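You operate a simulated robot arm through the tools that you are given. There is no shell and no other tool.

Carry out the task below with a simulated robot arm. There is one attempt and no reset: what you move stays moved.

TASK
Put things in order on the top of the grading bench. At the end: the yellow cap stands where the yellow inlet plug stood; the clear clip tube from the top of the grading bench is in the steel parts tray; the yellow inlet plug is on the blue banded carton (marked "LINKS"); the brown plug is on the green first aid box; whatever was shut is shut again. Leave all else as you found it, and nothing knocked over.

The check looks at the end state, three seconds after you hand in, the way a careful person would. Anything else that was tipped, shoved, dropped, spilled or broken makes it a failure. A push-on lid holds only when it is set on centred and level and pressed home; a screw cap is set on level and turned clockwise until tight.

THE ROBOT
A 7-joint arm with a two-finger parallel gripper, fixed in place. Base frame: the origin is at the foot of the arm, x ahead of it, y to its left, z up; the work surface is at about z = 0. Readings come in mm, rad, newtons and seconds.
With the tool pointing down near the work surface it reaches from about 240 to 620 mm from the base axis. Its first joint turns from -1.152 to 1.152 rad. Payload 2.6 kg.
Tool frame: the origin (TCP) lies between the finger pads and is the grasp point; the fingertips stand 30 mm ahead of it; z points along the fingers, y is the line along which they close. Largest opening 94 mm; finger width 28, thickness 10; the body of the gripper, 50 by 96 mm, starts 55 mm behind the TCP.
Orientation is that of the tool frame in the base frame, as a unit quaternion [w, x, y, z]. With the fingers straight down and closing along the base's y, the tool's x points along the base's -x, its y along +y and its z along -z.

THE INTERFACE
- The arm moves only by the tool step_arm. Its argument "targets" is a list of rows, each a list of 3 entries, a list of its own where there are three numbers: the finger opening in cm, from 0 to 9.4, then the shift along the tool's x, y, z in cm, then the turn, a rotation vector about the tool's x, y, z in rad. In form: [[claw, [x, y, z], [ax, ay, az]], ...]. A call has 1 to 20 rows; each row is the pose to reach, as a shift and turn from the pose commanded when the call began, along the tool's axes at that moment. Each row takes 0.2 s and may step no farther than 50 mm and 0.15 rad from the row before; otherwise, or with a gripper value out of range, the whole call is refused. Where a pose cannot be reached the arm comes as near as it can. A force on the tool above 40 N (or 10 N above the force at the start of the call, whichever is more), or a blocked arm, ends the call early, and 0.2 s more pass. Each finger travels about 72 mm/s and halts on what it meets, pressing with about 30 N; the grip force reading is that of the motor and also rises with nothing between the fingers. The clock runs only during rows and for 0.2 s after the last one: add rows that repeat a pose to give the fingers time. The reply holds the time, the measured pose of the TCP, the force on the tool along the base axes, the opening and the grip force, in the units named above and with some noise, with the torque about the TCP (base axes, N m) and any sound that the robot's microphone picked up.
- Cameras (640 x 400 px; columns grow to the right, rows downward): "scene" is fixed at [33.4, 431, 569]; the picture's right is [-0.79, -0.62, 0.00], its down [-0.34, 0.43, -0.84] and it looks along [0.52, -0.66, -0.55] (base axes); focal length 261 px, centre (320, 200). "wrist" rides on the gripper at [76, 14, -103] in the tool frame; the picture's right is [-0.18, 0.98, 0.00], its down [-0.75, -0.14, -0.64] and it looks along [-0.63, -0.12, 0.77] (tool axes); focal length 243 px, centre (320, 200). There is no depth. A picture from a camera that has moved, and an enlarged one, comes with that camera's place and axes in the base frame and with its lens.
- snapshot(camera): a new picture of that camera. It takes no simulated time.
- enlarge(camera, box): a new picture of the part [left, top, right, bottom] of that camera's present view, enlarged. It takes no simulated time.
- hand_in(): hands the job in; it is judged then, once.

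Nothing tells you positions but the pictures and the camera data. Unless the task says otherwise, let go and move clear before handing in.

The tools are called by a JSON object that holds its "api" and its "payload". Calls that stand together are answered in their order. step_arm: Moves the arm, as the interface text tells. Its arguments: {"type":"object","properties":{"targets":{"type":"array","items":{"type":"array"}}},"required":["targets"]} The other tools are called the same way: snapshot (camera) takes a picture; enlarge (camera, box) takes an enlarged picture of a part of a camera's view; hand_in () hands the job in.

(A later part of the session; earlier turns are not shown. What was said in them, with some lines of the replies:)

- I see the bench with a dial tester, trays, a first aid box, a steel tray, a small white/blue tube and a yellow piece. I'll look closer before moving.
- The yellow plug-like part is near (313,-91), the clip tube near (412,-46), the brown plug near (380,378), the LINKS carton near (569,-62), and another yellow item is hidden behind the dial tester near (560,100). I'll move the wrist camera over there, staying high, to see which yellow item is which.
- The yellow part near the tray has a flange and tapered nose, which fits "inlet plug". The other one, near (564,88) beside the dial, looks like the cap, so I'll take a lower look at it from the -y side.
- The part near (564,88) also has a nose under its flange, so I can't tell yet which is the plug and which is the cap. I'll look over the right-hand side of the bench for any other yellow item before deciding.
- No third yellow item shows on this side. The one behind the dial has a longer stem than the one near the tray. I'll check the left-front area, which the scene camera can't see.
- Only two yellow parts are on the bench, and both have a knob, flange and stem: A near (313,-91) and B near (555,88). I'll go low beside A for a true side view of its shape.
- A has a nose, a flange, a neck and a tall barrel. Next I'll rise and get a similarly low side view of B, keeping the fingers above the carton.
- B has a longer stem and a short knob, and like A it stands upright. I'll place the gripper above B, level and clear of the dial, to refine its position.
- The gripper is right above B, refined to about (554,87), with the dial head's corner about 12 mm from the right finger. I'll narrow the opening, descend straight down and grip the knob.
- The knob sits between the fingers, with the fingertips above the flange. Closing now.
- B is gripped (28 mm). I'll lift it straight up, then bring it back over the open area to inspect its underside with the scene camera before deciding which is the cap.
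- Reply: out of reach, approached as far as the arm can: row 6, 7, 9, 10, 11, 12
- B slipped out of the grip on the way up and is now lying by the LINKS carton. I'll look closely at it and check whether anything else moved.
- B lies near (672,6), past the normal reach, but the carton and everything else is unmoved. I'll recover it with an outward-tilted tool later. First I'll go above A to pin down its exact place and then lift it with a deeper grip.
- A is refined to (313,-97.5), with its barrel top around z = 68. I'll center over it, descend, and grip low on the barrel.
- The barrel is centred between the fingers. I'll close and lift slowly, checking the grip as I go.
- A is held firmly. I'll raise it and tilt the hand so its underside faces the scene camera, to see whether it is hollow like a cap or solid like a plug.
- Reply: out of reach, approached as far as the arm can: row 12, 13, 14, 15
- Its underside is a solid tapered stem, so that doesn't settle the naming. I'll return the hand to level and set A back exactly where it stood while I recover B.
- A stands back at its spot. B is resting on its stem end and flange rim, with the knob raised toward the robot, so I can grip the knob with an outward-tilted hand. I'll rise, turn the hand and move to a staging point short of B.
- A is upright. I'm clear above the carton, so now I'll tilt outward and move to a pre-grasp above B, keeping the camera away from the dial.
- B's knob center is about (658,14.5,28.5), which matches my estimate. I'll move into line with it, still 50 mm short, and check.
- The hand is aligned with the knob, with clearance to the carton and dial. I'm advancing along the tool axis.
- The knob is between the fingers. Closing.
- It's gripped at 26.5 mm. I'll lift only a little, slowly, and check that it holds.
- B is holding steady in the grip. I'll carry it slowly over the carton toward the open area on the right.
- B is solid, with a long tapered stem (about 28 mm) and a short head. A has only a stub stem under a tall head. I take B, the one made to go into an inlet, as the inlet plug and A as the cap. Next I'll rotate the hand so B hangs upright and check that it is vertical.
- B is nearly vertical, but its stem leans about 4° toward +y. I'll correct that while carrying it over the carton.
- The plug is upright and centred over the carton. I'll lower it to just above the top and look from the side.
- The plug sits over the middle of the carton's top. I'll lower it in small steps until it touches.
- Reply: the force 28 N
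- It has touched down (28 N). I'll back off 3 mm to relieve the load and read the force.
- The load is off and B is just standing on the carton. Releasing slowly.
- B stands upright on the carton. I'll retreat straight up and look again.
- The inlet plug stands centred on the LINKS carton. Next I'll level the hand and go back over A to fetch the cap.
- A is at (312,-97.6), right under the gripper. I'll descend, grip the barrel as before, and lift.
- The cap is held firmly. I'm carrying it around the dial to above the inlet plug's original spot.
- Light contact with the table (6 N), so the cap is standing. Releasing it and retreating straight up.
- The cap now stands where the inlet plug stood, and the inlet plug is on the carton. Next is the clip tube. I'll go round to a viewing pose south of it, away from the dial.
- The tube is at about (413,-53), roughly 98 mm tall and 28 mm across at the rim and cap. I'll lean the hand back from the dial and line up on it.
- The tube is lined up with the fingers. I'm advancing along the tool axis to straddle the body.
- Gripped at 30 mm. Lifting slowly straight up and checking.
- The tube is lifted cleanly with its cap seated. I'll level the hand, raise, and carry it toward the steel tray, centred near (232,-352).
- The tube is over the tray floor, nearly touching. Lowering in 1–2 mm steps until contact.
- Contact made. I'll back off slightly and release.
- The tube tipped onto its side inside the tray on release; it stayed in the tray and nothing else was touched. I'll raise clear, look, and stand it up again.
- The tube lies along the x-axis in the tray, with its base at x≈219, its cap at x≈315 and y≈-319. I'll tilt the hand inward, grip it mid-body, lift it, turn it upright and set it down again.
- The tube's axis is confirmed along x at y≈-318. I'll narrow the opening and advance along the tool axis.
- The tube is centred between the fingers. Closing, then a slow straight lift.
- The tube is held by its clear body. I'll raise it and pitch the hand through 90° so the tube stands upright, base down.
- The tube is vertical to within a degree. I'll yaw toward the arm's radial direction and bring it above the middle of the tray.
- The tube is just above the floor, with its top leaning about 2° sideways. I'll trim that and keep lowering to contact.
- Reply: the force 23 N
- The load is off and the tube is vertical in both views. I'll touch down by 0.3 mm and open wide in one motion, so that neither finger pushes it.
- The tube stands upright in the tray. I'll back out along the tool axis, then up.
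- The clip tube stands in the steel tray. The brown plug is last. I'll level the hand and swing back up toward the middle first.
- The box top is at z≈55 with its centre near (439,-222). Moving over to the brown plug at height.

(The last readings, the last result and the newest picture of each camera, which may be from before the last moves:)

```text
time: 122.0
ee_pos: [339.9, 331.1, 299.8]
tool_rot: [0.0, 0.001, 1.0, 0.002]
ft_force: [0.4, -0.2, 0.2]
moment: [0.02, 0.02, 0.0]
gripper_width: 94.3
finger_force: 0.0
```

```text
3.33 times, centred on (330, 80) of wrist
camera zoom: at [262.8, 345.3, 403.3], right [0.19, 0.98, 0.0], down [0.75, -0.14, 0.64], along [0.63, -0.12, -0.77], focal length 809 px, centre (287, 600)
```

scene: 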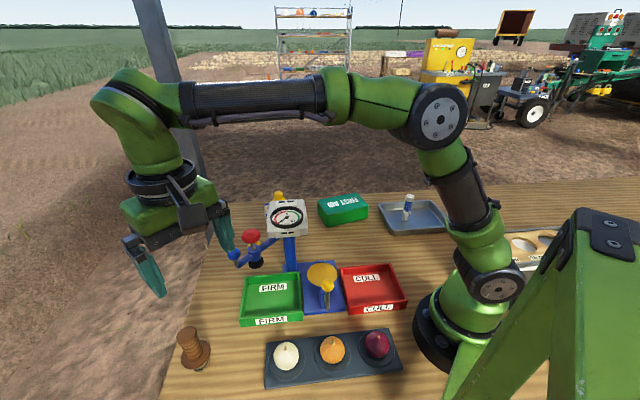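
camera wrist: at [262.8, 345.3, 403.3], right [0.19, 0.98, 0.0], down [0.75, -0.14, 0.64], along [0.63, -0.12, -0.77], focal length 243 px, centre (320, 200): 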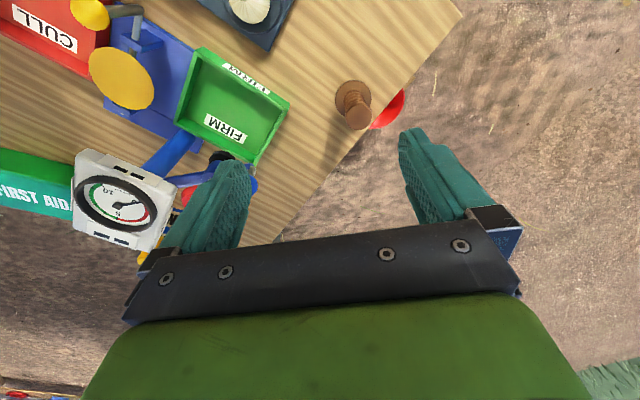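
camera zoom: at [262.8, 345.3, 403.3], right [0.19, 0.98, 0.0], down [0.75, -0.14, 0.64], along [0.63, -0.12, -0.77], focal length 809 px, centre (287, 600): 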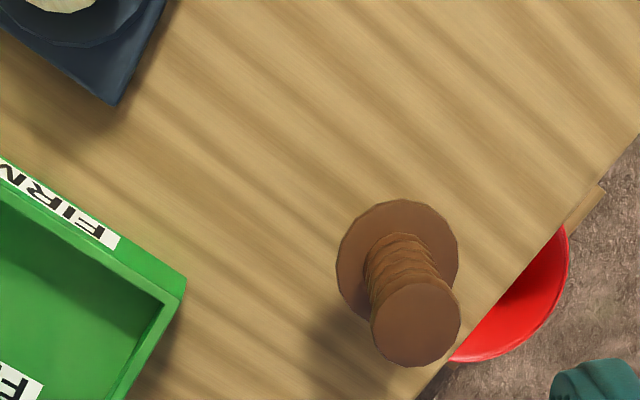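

The brown plug is at about (380,370), its flange near z = 50 and its top near z = 113. Moving above it.

{"api": "step_arm", "payload": {"targets": [[9.4, [-1.3, 1.3, 3], [0, 0, 0]], [9.4, [-2.7, 2.6, 6], [0, 0, 0]], [9.4, [-4, 3.9, 9], [0, 0, 0]], [7, [-4, 3.9, 12], [0, 0, 0]], [7, [-4, 3.9, 12], [0, 0, 0]]]}}

{"api": "snapshot", "payload": {"camera": "wrist"}}

{"api": "enlarge", "payload": {"camera": "wrist", "box": [240, 60, 400, 200]}}

{"api": "enlarge", "payload": {"camera": "scene", "box": [120, 220, 260, 380]}}

```text
time: 123.2
ee_pos: [379.8, 369.5, 181.2]
tool_rot: [0.001, 0.001, 1.0, 0.0]
ft_force: [-0.6, 0.7, 1.6]
moment: [0.02, 0.0, -0.02]
gripper_width: 70.1
finger_force: 0.1
```

```text
taken
camera wrist: at [302.2, 383.5, 282.7], right [0.19, 0.98, 0.0], down [0.75, -0.14, 0.64], along [0.63, -0.12, -0.77], focal length 243 px, centre (320, 200)
```

wrist: 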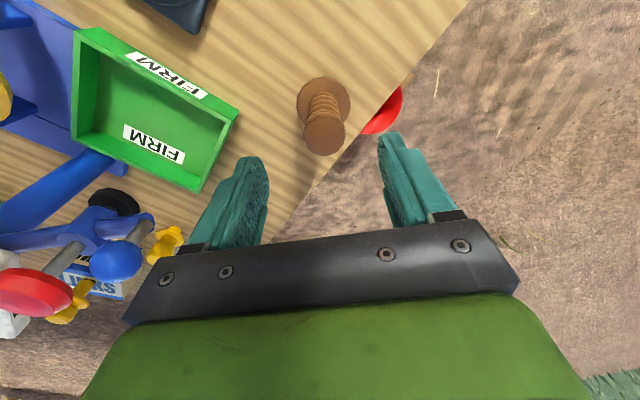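

```text
2.86 times, centred on (320, 130) of wrist
camera zoom: at [302.2, 383.5, 282.7], right [0.19, 0.98, 0.0], down [0.75, -0.14, 0.64], along [0.63, -0.12, -0.77], focal length 693 px, centre (320, 400)
```

zoom: 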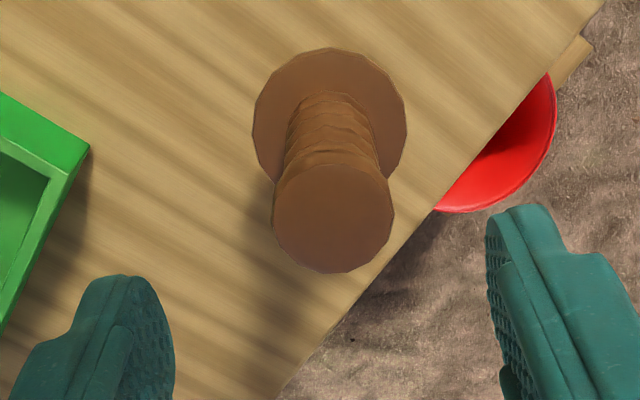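

```text
2.50 times, centred on (190, 300) of scene
camera zoom: at [33.4, 431.0, 569.0], right [-0.79, -0.62, 0.0], down [-0.34, 0.43, -0.84], along [0.52, -0.66, -0.55], focal length 653 px, centre (645, -50)
```

zoom: 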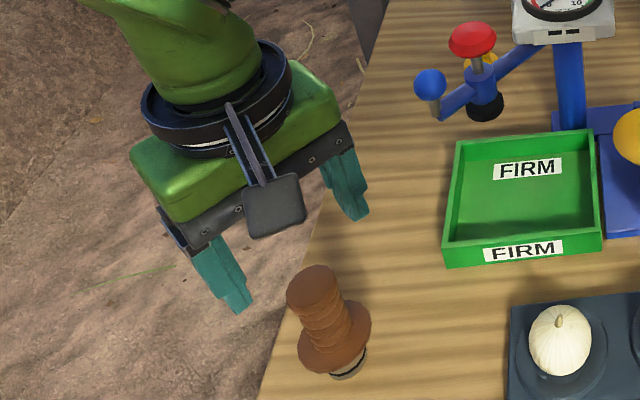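

Aligned at (380,372). Descending with the fingertips staying just above the flange.

{"api": "step_arm", "payload": {"targets": [[7, [0, 0.2, 3], [0, 0, 0]], [6.5, [0, 0.2, 6], [0, 0, 0]], [6.5, [0, 0.2, 8], [0, 0, 0]], [6.5, [0, 0.2, 9], [0, 0, 0]], [6.5, [0, 0.2, 9], [0, 0, 0]]]}}

{"api": "enlarge", "payload": {"camera": "wrist", "box": [240, 90, 400, 230]}}

{"api": "enlarge", "payload": {"camera": "scene", "box": [140, 260, 240, 380]}}

```text
time: 124.4
ee_pos: [378.8, 370.2, 90.1]
tool_rot: [-0.001, 0.0, 1.0, 0.001]
ft_force: [0.3, -0.6, 0.5]
moment: [-0.03, 0.01, 0.01]
gripper_width: 64.9
finger_force: 0.0
```

```text
2.86 times, centred on (320, 160) of wrist
camera zoom: at [301.9, 385.1, 192.8], right [0.19, 0.98, 0.0], down [0.75, -0.14, 0.64], along [0.63, -0.12, -0.77], focal length 693 px, centre (320, 314)
```

zoom: 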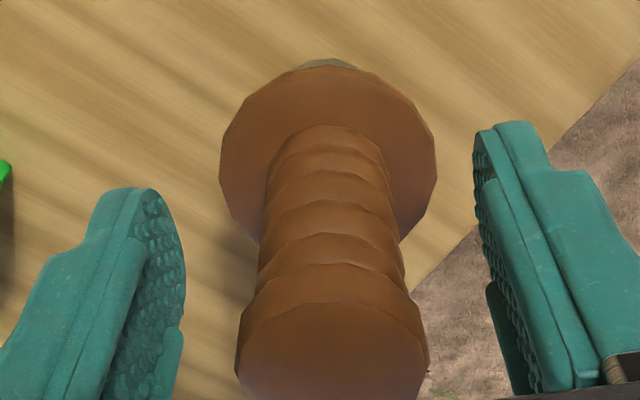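

```text
3.33 times, centred on (190, 320) of scene
camera zoom: at [33.4, 431.0, 569.0], right [-0.79, -0.62, 0.0], down [-0.34, 0.43, -0.84], along [0.52, -0.66, -0.55], focal length 870 px, centre (753, -200)
```

zoom: 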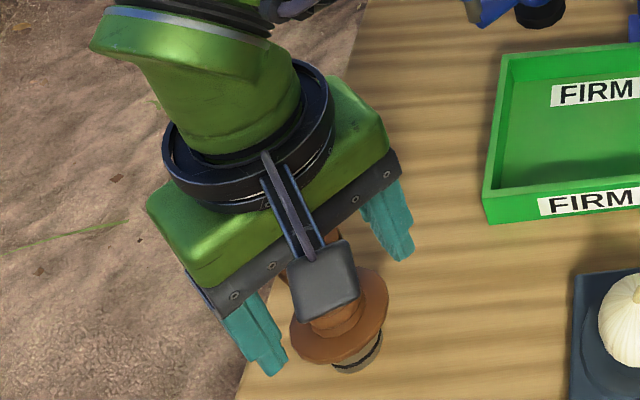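

The handle is widest near its top, so I'll raise 8 mm to centre the pads there, then close and lift slowly.

{"api": "step_arm", "payload": {"targets": [[6.5, [0, 0.1, -0.8], [0, 0, 0]], [6.5, [0, 0.1, -0.8], [0, 0, 0]], [1.5, [0, 0.1, -0.8], [0, 0, 0]], [1.5, [0, 0.1, -0.8], [0, 0, 0]], [1.5, [0, 0.1, -0.8], [0, 0, 0]], [1.5, [0, 0.1, -0.8], [0, 0, 0]], [1.5, [0, 0.1, -0.8], [0, 0, 0]]]}}

{"api": "enlarge", "payload": {"camera": "wrist", "box": [240, 90, 400, 230]}}

```text
time: 126.0
ee_pos: [380.3, 372.0, 99.3]
tool_rot: [0.0, 0.0, 1.0, 0.0]
ft_force: [0.9, -0.8, 4.1]
moment: [-0.12, -0.04, -0.02]
gripper_width: 33.0
finger_force: 30.2
```

```text
2.86 times, centred on (320, 160) of wrist
camera zoom: at [302.2, 386.2, 201.3], right [0.19, 0.98, 0.0], down [0.75, -0.14, 0.64], along [0.63, -0.12, -0.77], focal length 693 px, centre (320, 314)
```

zoom: 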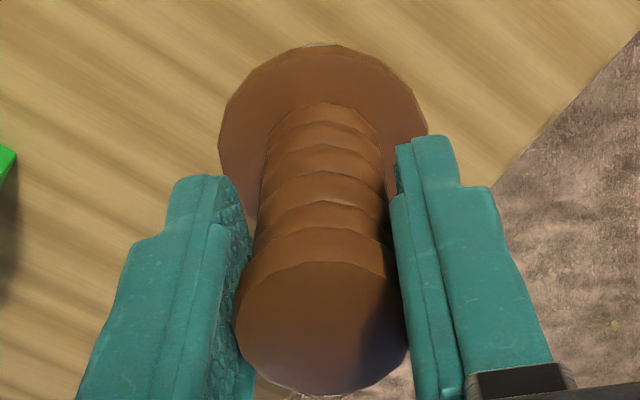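

{"api": "step_arm", "payload": {"targets": [[1.5, [0, 0, -0.4], [0, 0, 0]], [1.5, [0, 0, -1.2], [0, 0, 0]], [1.5, [0, 0, -2.4], [0, 0, 0]], [1.5, [0, 0, -4], [0, 0, 0]], [1.5, [0, 0, -4], [0, 0, 0]]]}}

{"api": "enlarge", "payload": {"camera": "wrist", "box": [240, 90, 400, 230]}}

{"api": "enlarge", "payload": {"camera": "scene", "box": [130, 240, 250, 380]}}

```text
time: 127.2
ee_pos: [378.7, 371.0, 137.8]
tool_rot: [0.0, 0.001, 1.0, 0.0]
ft_force: [-0.3, -0.5, -1.5]
moment: [0.01, 0.03, -0.01]
gripper_width: 33.2
finger_force: 30.1
```

```text
2.86 times, centred on (320, 160) of wrist
camera zoom: at [302.0, 385.7, 241.2], right [0.19, 0.98, 0.0], down [0.75, -0.14, 0.64], along [0.63, -0.12, -0.77], focal length 693 px, centre (320, 314)
```

zoom: 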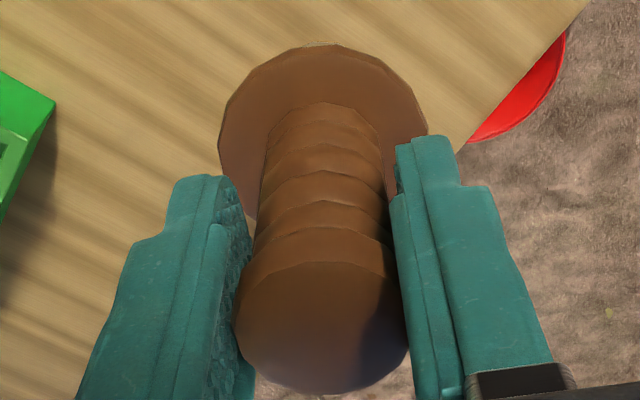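

```text
2.86 times, centred on (190, 310) of scene
camera zoom: at [33.4, 431.0, 569.0], right [-0.79, -0.62, 0.0], down [-0.34, 0.43, -0.84], along [0.52, -0.66, -0.55], focal length 746 px, centre (691, -114)
```

zoom: 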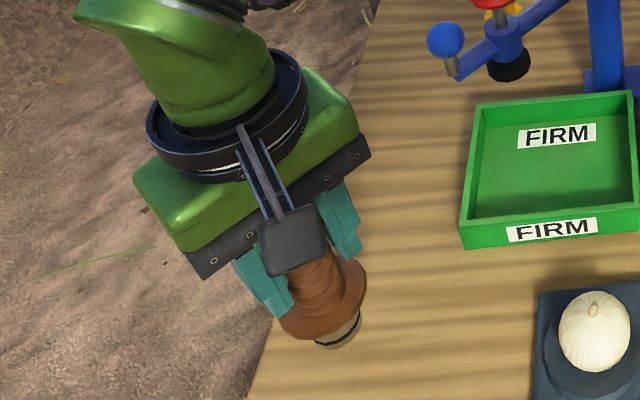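

The brown plug is held securely. I'll carry it high and on the inner side of the tester, around to the first aid box.

{"api": "step_arm", "payload": {"targets": [[1.5, [0, 0, -2.7], [0, 0, 0]], [1.5, [0, 0, -5.4], [0, 0, 0]], [1.5, [0, 0, -8.2], [0, 0, 0]], [1.5, [2, -2, -10.2], [0, 0, 0]], [1.5, [4, -4, -12.2], [0, 0, 0]], [1.5, [6, -6, -14.2], [0, 0, 0]], [1.5, [7.9, -8.1, -16.2], [0, 0, 0]], [1.5, [9.6, -11.1, -16.6], [0, 0, 0]], [1.5, [11.3, -14.1, -17], [0, 0, 0]], [1.5, [12.9, -17.1, -17.2], [0, 0, 0]], [1.5, [12.9, -20.4, -17.2], [0, 0, 0]], [1.5, [12.9, -23.8, -17.2], [0, 0, 0]], [1.5, [12.9, -27.1, -17.2], [0, 0, 0]], [1.5, [12.9, -30.4, -17.2], [0, 0, 0]], [1.5, [12.9, -33.8, -17.2], [0, 0, 0]], [1.5, [12.9, -37.1, -17.2], [0, 0, 0]], [1.5, [12.9, -37.1, -17.2], [0, 0, 0]]]}}

{"api": "snapshot", "payload": {"camera": "scene"}}

{"api": "snapshot", "payload": {"camera": "wrist"}}

```text
time: 130.8
ee_pos: [247.9, -0.2, 309.6]
tool_rot: [0.001, 0.0, 1.0, 0.001]
ft_force: [0.3, -0.8, -1.2]
moment: [-0.02, 0.01, 0.0]
gripper_width: 32.9
finger_force: 29.8
```

```text
taken
```

scene: 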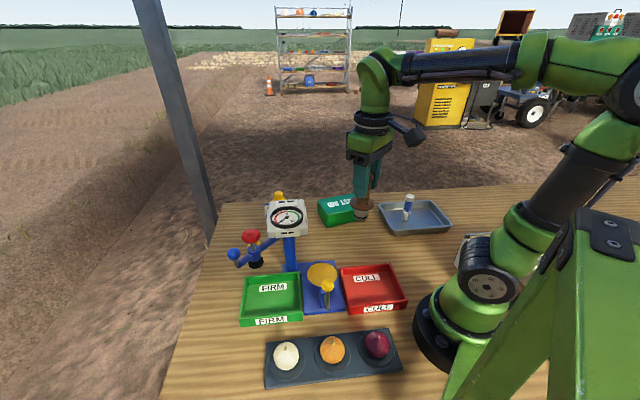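

```text
taken
camera wrist: at [172.1, 14.7, 412.1], right [0.19, 0.98, 0.0], down [0.75, -0.14, 0.64], along [0.63, -0.12, -0.77], focal length 243 px, centre (320, 200)
```

wrist: 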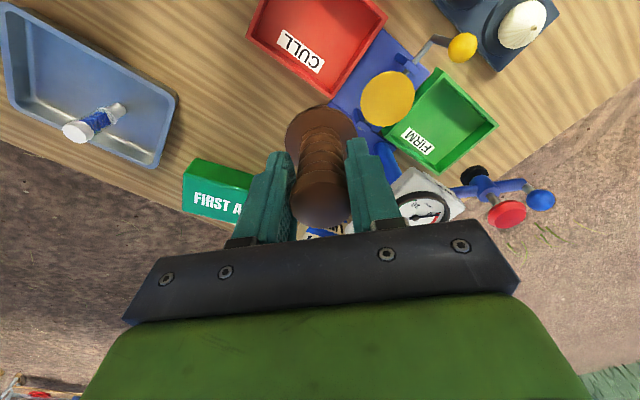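

{"api": "step_arm", "payload": {"targets": [[1.5, [-1.25, -3.25, 0.25], [0, 0, 0]], [1.5, [-2.5, -6.5, 0.5], [0, 0, 0]], [1.5, [-3.75, -9.75, 0.75], [0, 0, 0]], [1.5, [-5, -13, 1], [0, 0, 0]], [1.5, [-7.8, -14.9, 1.8], [0, 0, 0]], [1.5, [-10.6, -16.7, 2.6], [0, 0, 0]], [1.5, [-13.4, -18.6, 3.4], [0, 0, 0]], [1.5, [-16.2, -20.4, 4.2], [0, 0, 0]], [1.5, [-19, -22.2, 5], [0, 0, 0]], [1.5, [-19, -22.2, 5], [0, 0, 0]]]}}

{"api": "snapshot", "payload": {"camera": "wrist"}}

{"api": "enlarge", "payload": {"camera": "scene", "box": [290, 120, 400, 240]}}

```text
time: 133.0
ee_pos: [439.0, -221.4, 259.4]
tool_rot: [0.0, 0.002, 1.0, 0.001]
ft_force: [-0.5, 0.8, -1.3]
moment: [0.02, -0.02, 0.0]
gripper_width: 33.3
finger_force: 30.8
```

```text
taken
camera wrist: at [362.0, -207.5, 362.1], right [0.19, 0.98, 0.0], down [0.75, -0.14, 0.64], along [0.63, -0.12, -0.77], focal length 243 px, centre (320, 200)
```

wrist: 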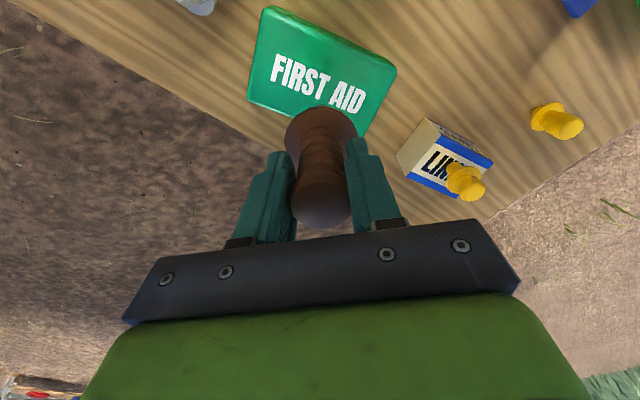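

```text
3.33 times, centred on (345, 180) of scene
camera zoom: at [33.4, 430.9, 569.0], right [-0.79, -0.61, 0.0], down [-0.34, 0.43, -0.84], along [0.52, -0.66, -0.55], focal length 870 px, centre (237, 267)
```

zoom: 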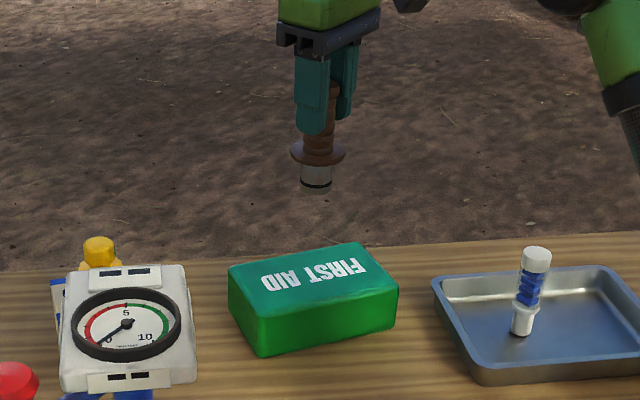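

The plug hangs upright over the box centre (440,-222). Lowering toward the lid.

{"api": "step_arm", "payload": {"targets": [[1.5, [0, 0, 3], [0, 0, 0]], [1.5, [0, 0, 6], [0, 0, 0]], [1.5, [0, 0, 8.5], [0, 0, 0]], [1.5, [0, 0, 9.5], [0, 0, 0]], [1.5, [0, 0, 9.5], [0, 0, 0]]]}}

{"api": "enlarge", "payload": {"camera": "scene", "box": [300, 150, 390, 240]}}

{"api": "snapshot", "payload": {"camera": "wrist"}}

```text
time: 134.2
ee_pos: [438.8, -220.8, 165.4]
tool_rot: [-0.001, 0.002, 1.0, 0.001]
ft_force: [0.5, 0.1, -1.4]
moment: [0.01, -0.02, -0.03]
gripper_width: 33.2
finger_force: 29.8
```

```text
4.44 times, centred on (345, 195) of scene
camera zoom: at [33.4, 431.0, 569.0], right [-0.79, -0.62, 0.0], down [-0.34, 0.43, -0.84], along [0.52, -0.66, -0.55], focal length 1161 px, centre (209, 222)
```

zoom: 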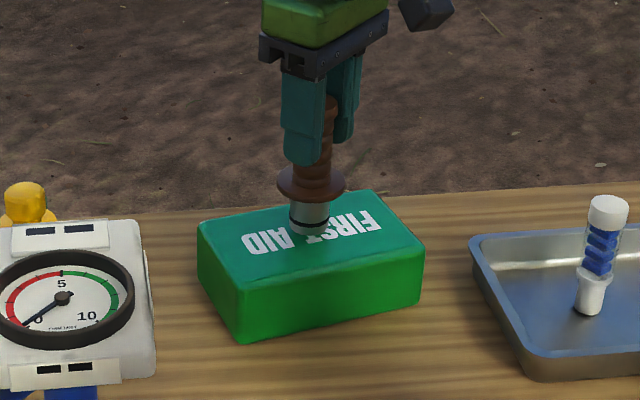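

```text
taken
camera wrist: at [361.2, -206.7, 267.2], right [0.19, 0.98, 0.0], down [0.75, -0.14, 0.64], along [0.63, -0.12, -0.77], focal length 243 px, centre (320, 200)
```

wrist: 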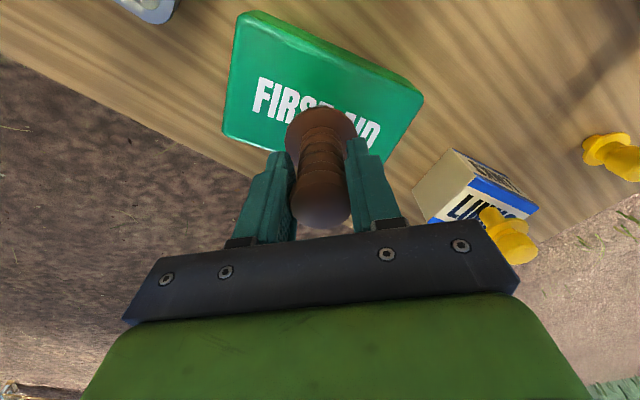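

{"api": "step_arm", "payload": {"targets": [[1.5, [0, 0, 0.3], [0, 0, 0]], [1.5, [0, 0, 0.6], [0, 0, 0]], [1.5, [0, 0, 0.8], [0, 0, 0]], [1.5, [0, 0, 0.8], [0, 0, 0]]]}}

```text
time: 135.2
ee_pos: [438.4, -221.0, 158.1]
tool_rot: [0.001, 0.001, 1.0, 0.0]
ft_force: [-2.6, 1.9, 13.9]
moment: [0.13, 0.26, 0.0]
gripper_width: 33.5
finger_force: 29.7
```

Contact with the lid. Backing off slightly to unload.

{"api": "step_arm", "payload": {"targets": [[1.5, [0, 0, -0.06], [0, 0, 0]], [1.5, [0, 0, -0.12], [0, 0, 0]], [1.5, [0, 0, -0.12], [0, 0, 0]]]}}

{"api": "enlarge", "payload": {"camera": "scene", "box": [320, 160, 370, 220]}}

{"api": "enlarge", "payload": {"camera": "wrist", "box": [240, 60, 400, 230]}}

```text
time: 136.0
ee_pos: [438.8, -222.0, 159.5]
tool_rot: [0.0, 0.001, 1.0, 0.0]
ft_force: [3.3, 1.0, 8.7]
moment: [-0.08, -0.36, 0.03]
gripper_width: 32.8
finger_force: 30.1
```

```text
6.67 times, centred on (345, 190) of scene
camera zoom: at [33.3, 431.0, 569.0], right [-0.79, -0.62, 0.0], down [-0.34, 0.43, -0.84], along [0.52, -0.66, -0.55], focal length 1741 px, centre (153, 267)
```

zoom: 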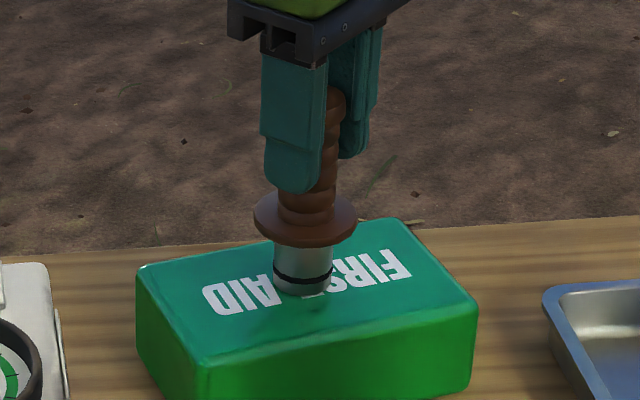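

```text
2.35 times, centred on (320, 145) of wrist
camera zoom: at [361.7, -207.1, 260.7], right [0.19, 0.98, 0.0], down [0.75, -0.14, 0.64], along [0.63, -0.12, -0.77], focal length 571 px, centre (320, 329)
```

zoom: 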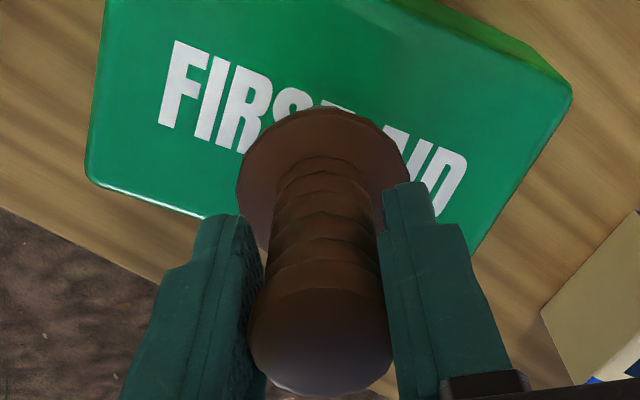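

{"api": "step_arm", "payload": {"targets": [[1.5, [0, 0, -0.05], [0, 0, 0]], [1.5, [0, 0, -0.1], [0, 0, 0]], [1.5, [0, 0, -0.1], [0, 0, 0]]]}}

```text
time: 136.8
ee_pos: [438.9, -221.1, 157.9]
tool_rot: [-0.001, 0.001, 1.0, 0.002]
ft_force: [0.1, -0.5, 0.6]
moment: [-0.05, -0.06, 0.01]
gripper_width: 33.2
finger_force: 29.9
```

Unloaded and just touching. Opening wide in one motion.

{"api": "step_arm", "payload": {"targets": [[7, [0, 0, 0], [0, 0, 0]], [7, [0, 0, 0], [0, 0, 0]], [7, [0, 0, 0], [0, 0, 0]]]}}

{"api": "enlarge", "payload": {"camera": "scene", "box": [320, 160, 370, 220]}}

{"api": "enlarge", "payload": {"camera": "wrist", "box": [240, 60, 400, 230]}}

```text
time: 137.6
ee_pos: [438.5, -222.1, 160.8]
tool_rot: [0.0, 0.0, 1.0, 0.001]
ft_force: [0.4, -1.0, -0.4]
moment: [0.01, -0.01, -0.03]
gripper_width: 70.2
finger_force: 0.1
```

```text
6.67 times, centred on (345, 190) of scene
camera zoom: at [33.4, 431.0, 569.0], right [-0.79, -0.62, 0.0], down [-0.34, 0.43, -0.84], along [0.52, -0.66, -0.55], focal length 1741 px, centre (153, 267)
```

zoom: 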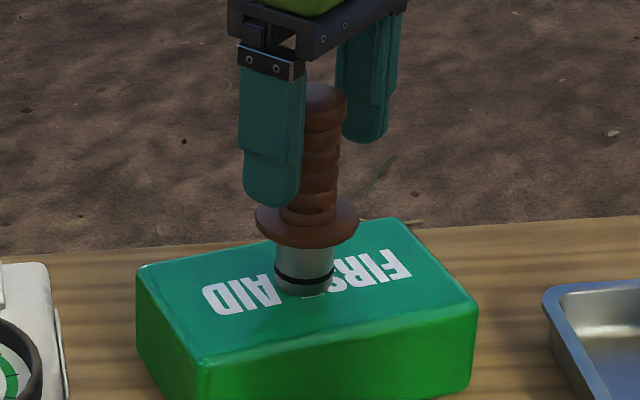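

```text
2.35 times, centred on (320, 145) of wrist
camera zoom: at [361.7, -207.1, 261.6], right [0.19, 0.98, 0.0], down [0.75, -0.14, 0.64], along [0.63, -0.12, -0.77], focal length 571 px, centre (320, 329)
```

zoom: 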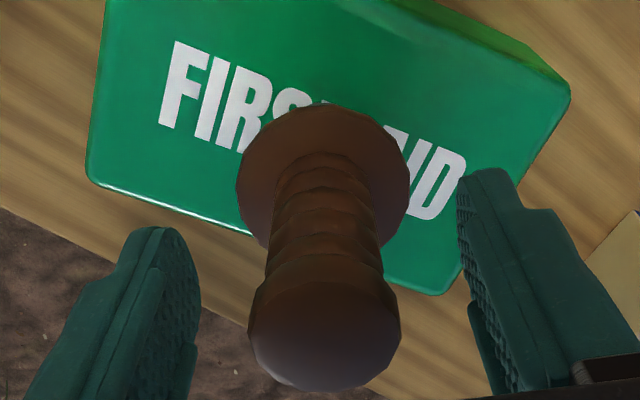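

The brown plug stands upright on the box. Retreating straight up and taking final looks.

{"api": "step_arm", "payload": {"targets": [[7, [0, 0, -1.5], [0, 0, 0]], [7, [0, 0, -5], [0, 0, 0]], [7, [0, 0, -9], [0, 0, 0]], [7, [0, 0, -13], [0, 0, 0]], [7, [0, 0, -17], [0, 0, 0]], [7, [4, 2, -19], [0, 0, 0]], [7, [8, 4, -20], [0, 0, 0]], [7, [12, 6, -20], [0, 0, 0]], [7, [12, 6, -20], [0, 0, 0]]]}}

{"api": "snapshot", "payload": {"camera": "scene"}}

{"api": "snapshot", "payload": {"camera": "wrist"}}

{"api": "enlarge", "payload": {"camera": "scene", "box": [210, 160, 460, 310]}}

```text
time: 139.6
ee_pos: [317.7, -160.4, 360.2]
tool_rot: [0.0, 0.001, 1.0, 0.001]
ft_force: [-0.1, 0.2, -0.3]
moment: [0.0, -0.01, 0.0]
gripper_width: 70.1
finger_force: 0.0
```

```text
taken
```

scene: 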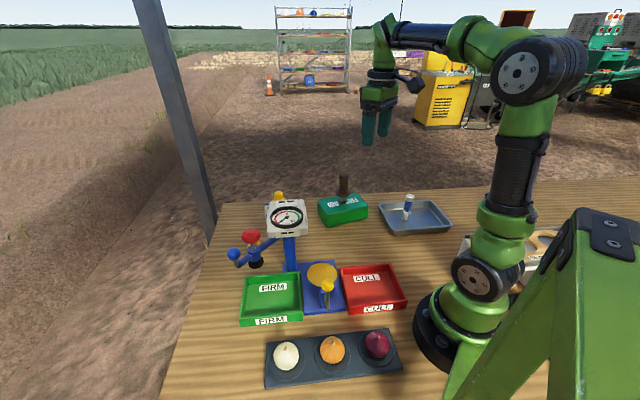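

```text
taken
camera wrist: at [241.3, -146.8, 461.7], right [0.19, 0.98, 0.0], down [0.75, -0.14, 0.64], along [0.63, -0.12, -0.77], focal length 243 px, centre (320, 200)
```

wrist: 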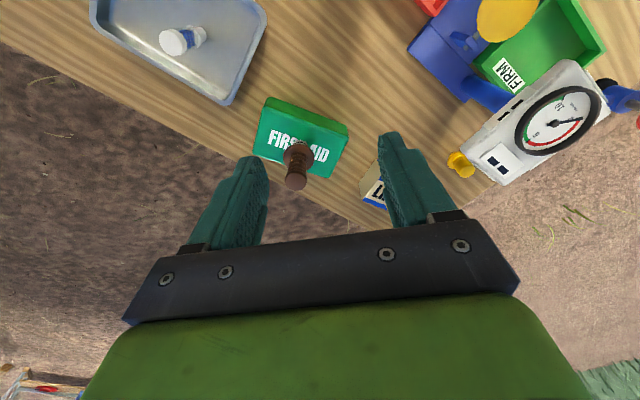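

```text
2.56 times, centred on (335, 235) of scene
camera zoom: at [33.4, 431.0, 569.0], right [-0.79, -0.62, 0.0], down [-0.34, 0.43, -0.84], along [0.52, -0.66, -0.55], focal length 669 px, centre (282, 110)
```

zoom: 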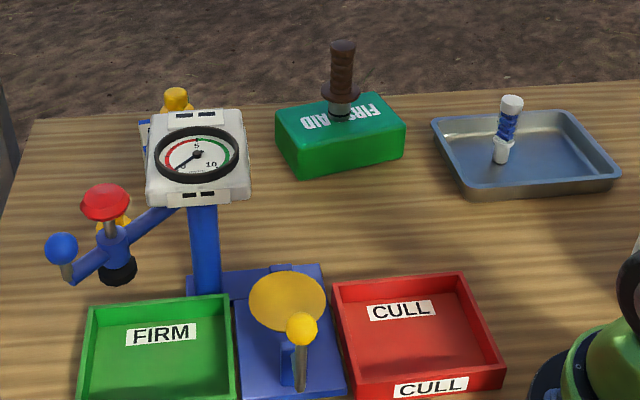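

{"api": "enlarge", "payload": {"camera": "scene", "box": [235, 185, 315, 265]}}

{"api": "enlarge", "payload": {"camera": "wrist", "box": [340, 130, 500, 220]}}

{"api": "enlarge", "payload": {"camera": "scene", "box": [160, 260, 420, 400]}}

```text
5.00 times, centred on (275, 225) of scene
camera zoom: at [33.4, 431.0, 569.0], right [-0.79, -0.62, 0.0], down [-0.34, 0.43, -0.84], along [0.52, -0.66, -0.55], focal length 1306 px, centre (545, 75)
```

zoom: 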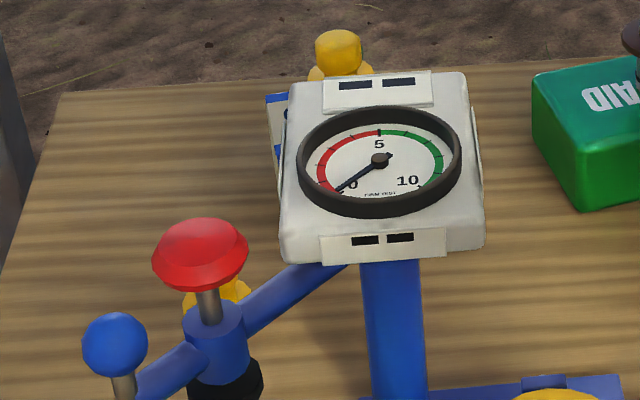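

```text
4.00 times, centred on (420, 175) of wrist
camera zoom: at [241.3, -146.8, 461.7], right [0.19, 0.98, 0.0], down [0.75, -0.14, 0.64], along [0.63, -0.12, -0.77], focal length 970 px, centre (-80, 300)
```

zoom: 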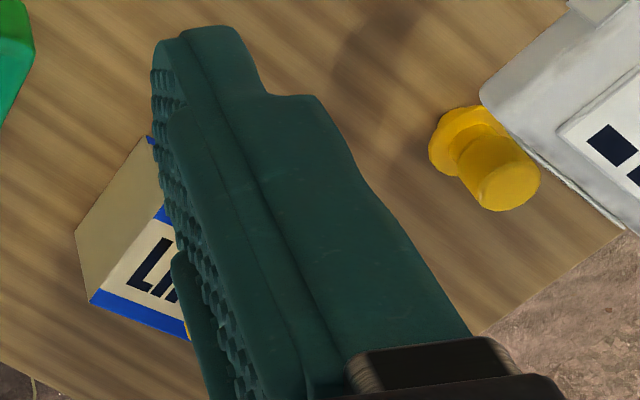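

```text
2.46 times, centred on (290, 330) of scene
camera zoom: at [33.4, 431.0, 569.0], right [-0.79, -0.62, 0.0], down [-0.34, 0.43, -0.84], along [0.52, -0.66, -0.55], focal length 643 px, centre (394, -120)
```

zoom: 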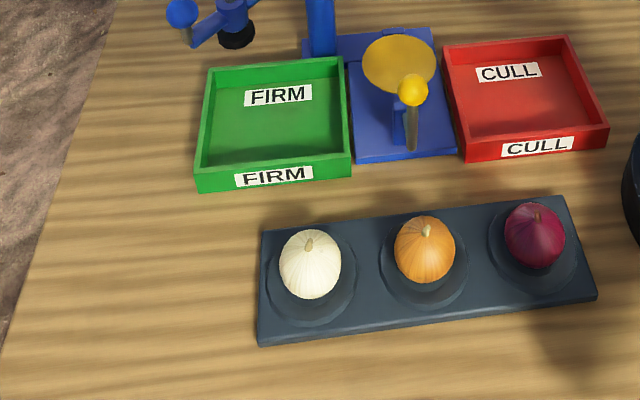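

Everything is in place. The inlet plug stands on the LINKS carton, the cap stands where the plug stood, the clip tube is upright in the steel tray, and the brown plug is on the first aid box. The brown plug also has a long stem, which fits my reading of which yellow part is the plug. The arm is clear, so I'm handing in.

{"api": "hand_in", "payload": {}}

```text
The job is handed in.
```

I moved all four items into place and handed the job in. The one thing I can't confirm is which yellow part is the cap and which is the inlet plug.

| Item | Where it is now |
|---|---|
| Yellow inlet plug | Standing on the blue banded LINKS carton |
| Yellow cap | Standing where the inlet plug stood, behind the dial tester |
| Clear clip tube | Standing upright in the steel parts tray |
| Brown plug | Standing on the green first aid box |

**Cap or plug:** the two yellow parts look alike, each with a knob, a flange and a solid stem, and neither is labelled. I took the long-stemmed one as the inlet plug, because it looks made to go into an inlet and the brown plug also has a long stem. The short-stemmed, tall-headed one I took as the cap. If that reading is wrong, those two are swapped.

**Mishaps:** two things went wrong along the way, and I put both right:
- **Inlet plug:** it slipped from the grip on the first lift and landed on its side by the carton. I picked it up again and stood it on the carton.
- **Clip tube:** it tipped over inside the tray when I first let go. I stood it back up and its cap stayed on.

I opened nothing, so there was nothing to shut again. In the final pictures nothing else on the bench looked moved or knocked over.
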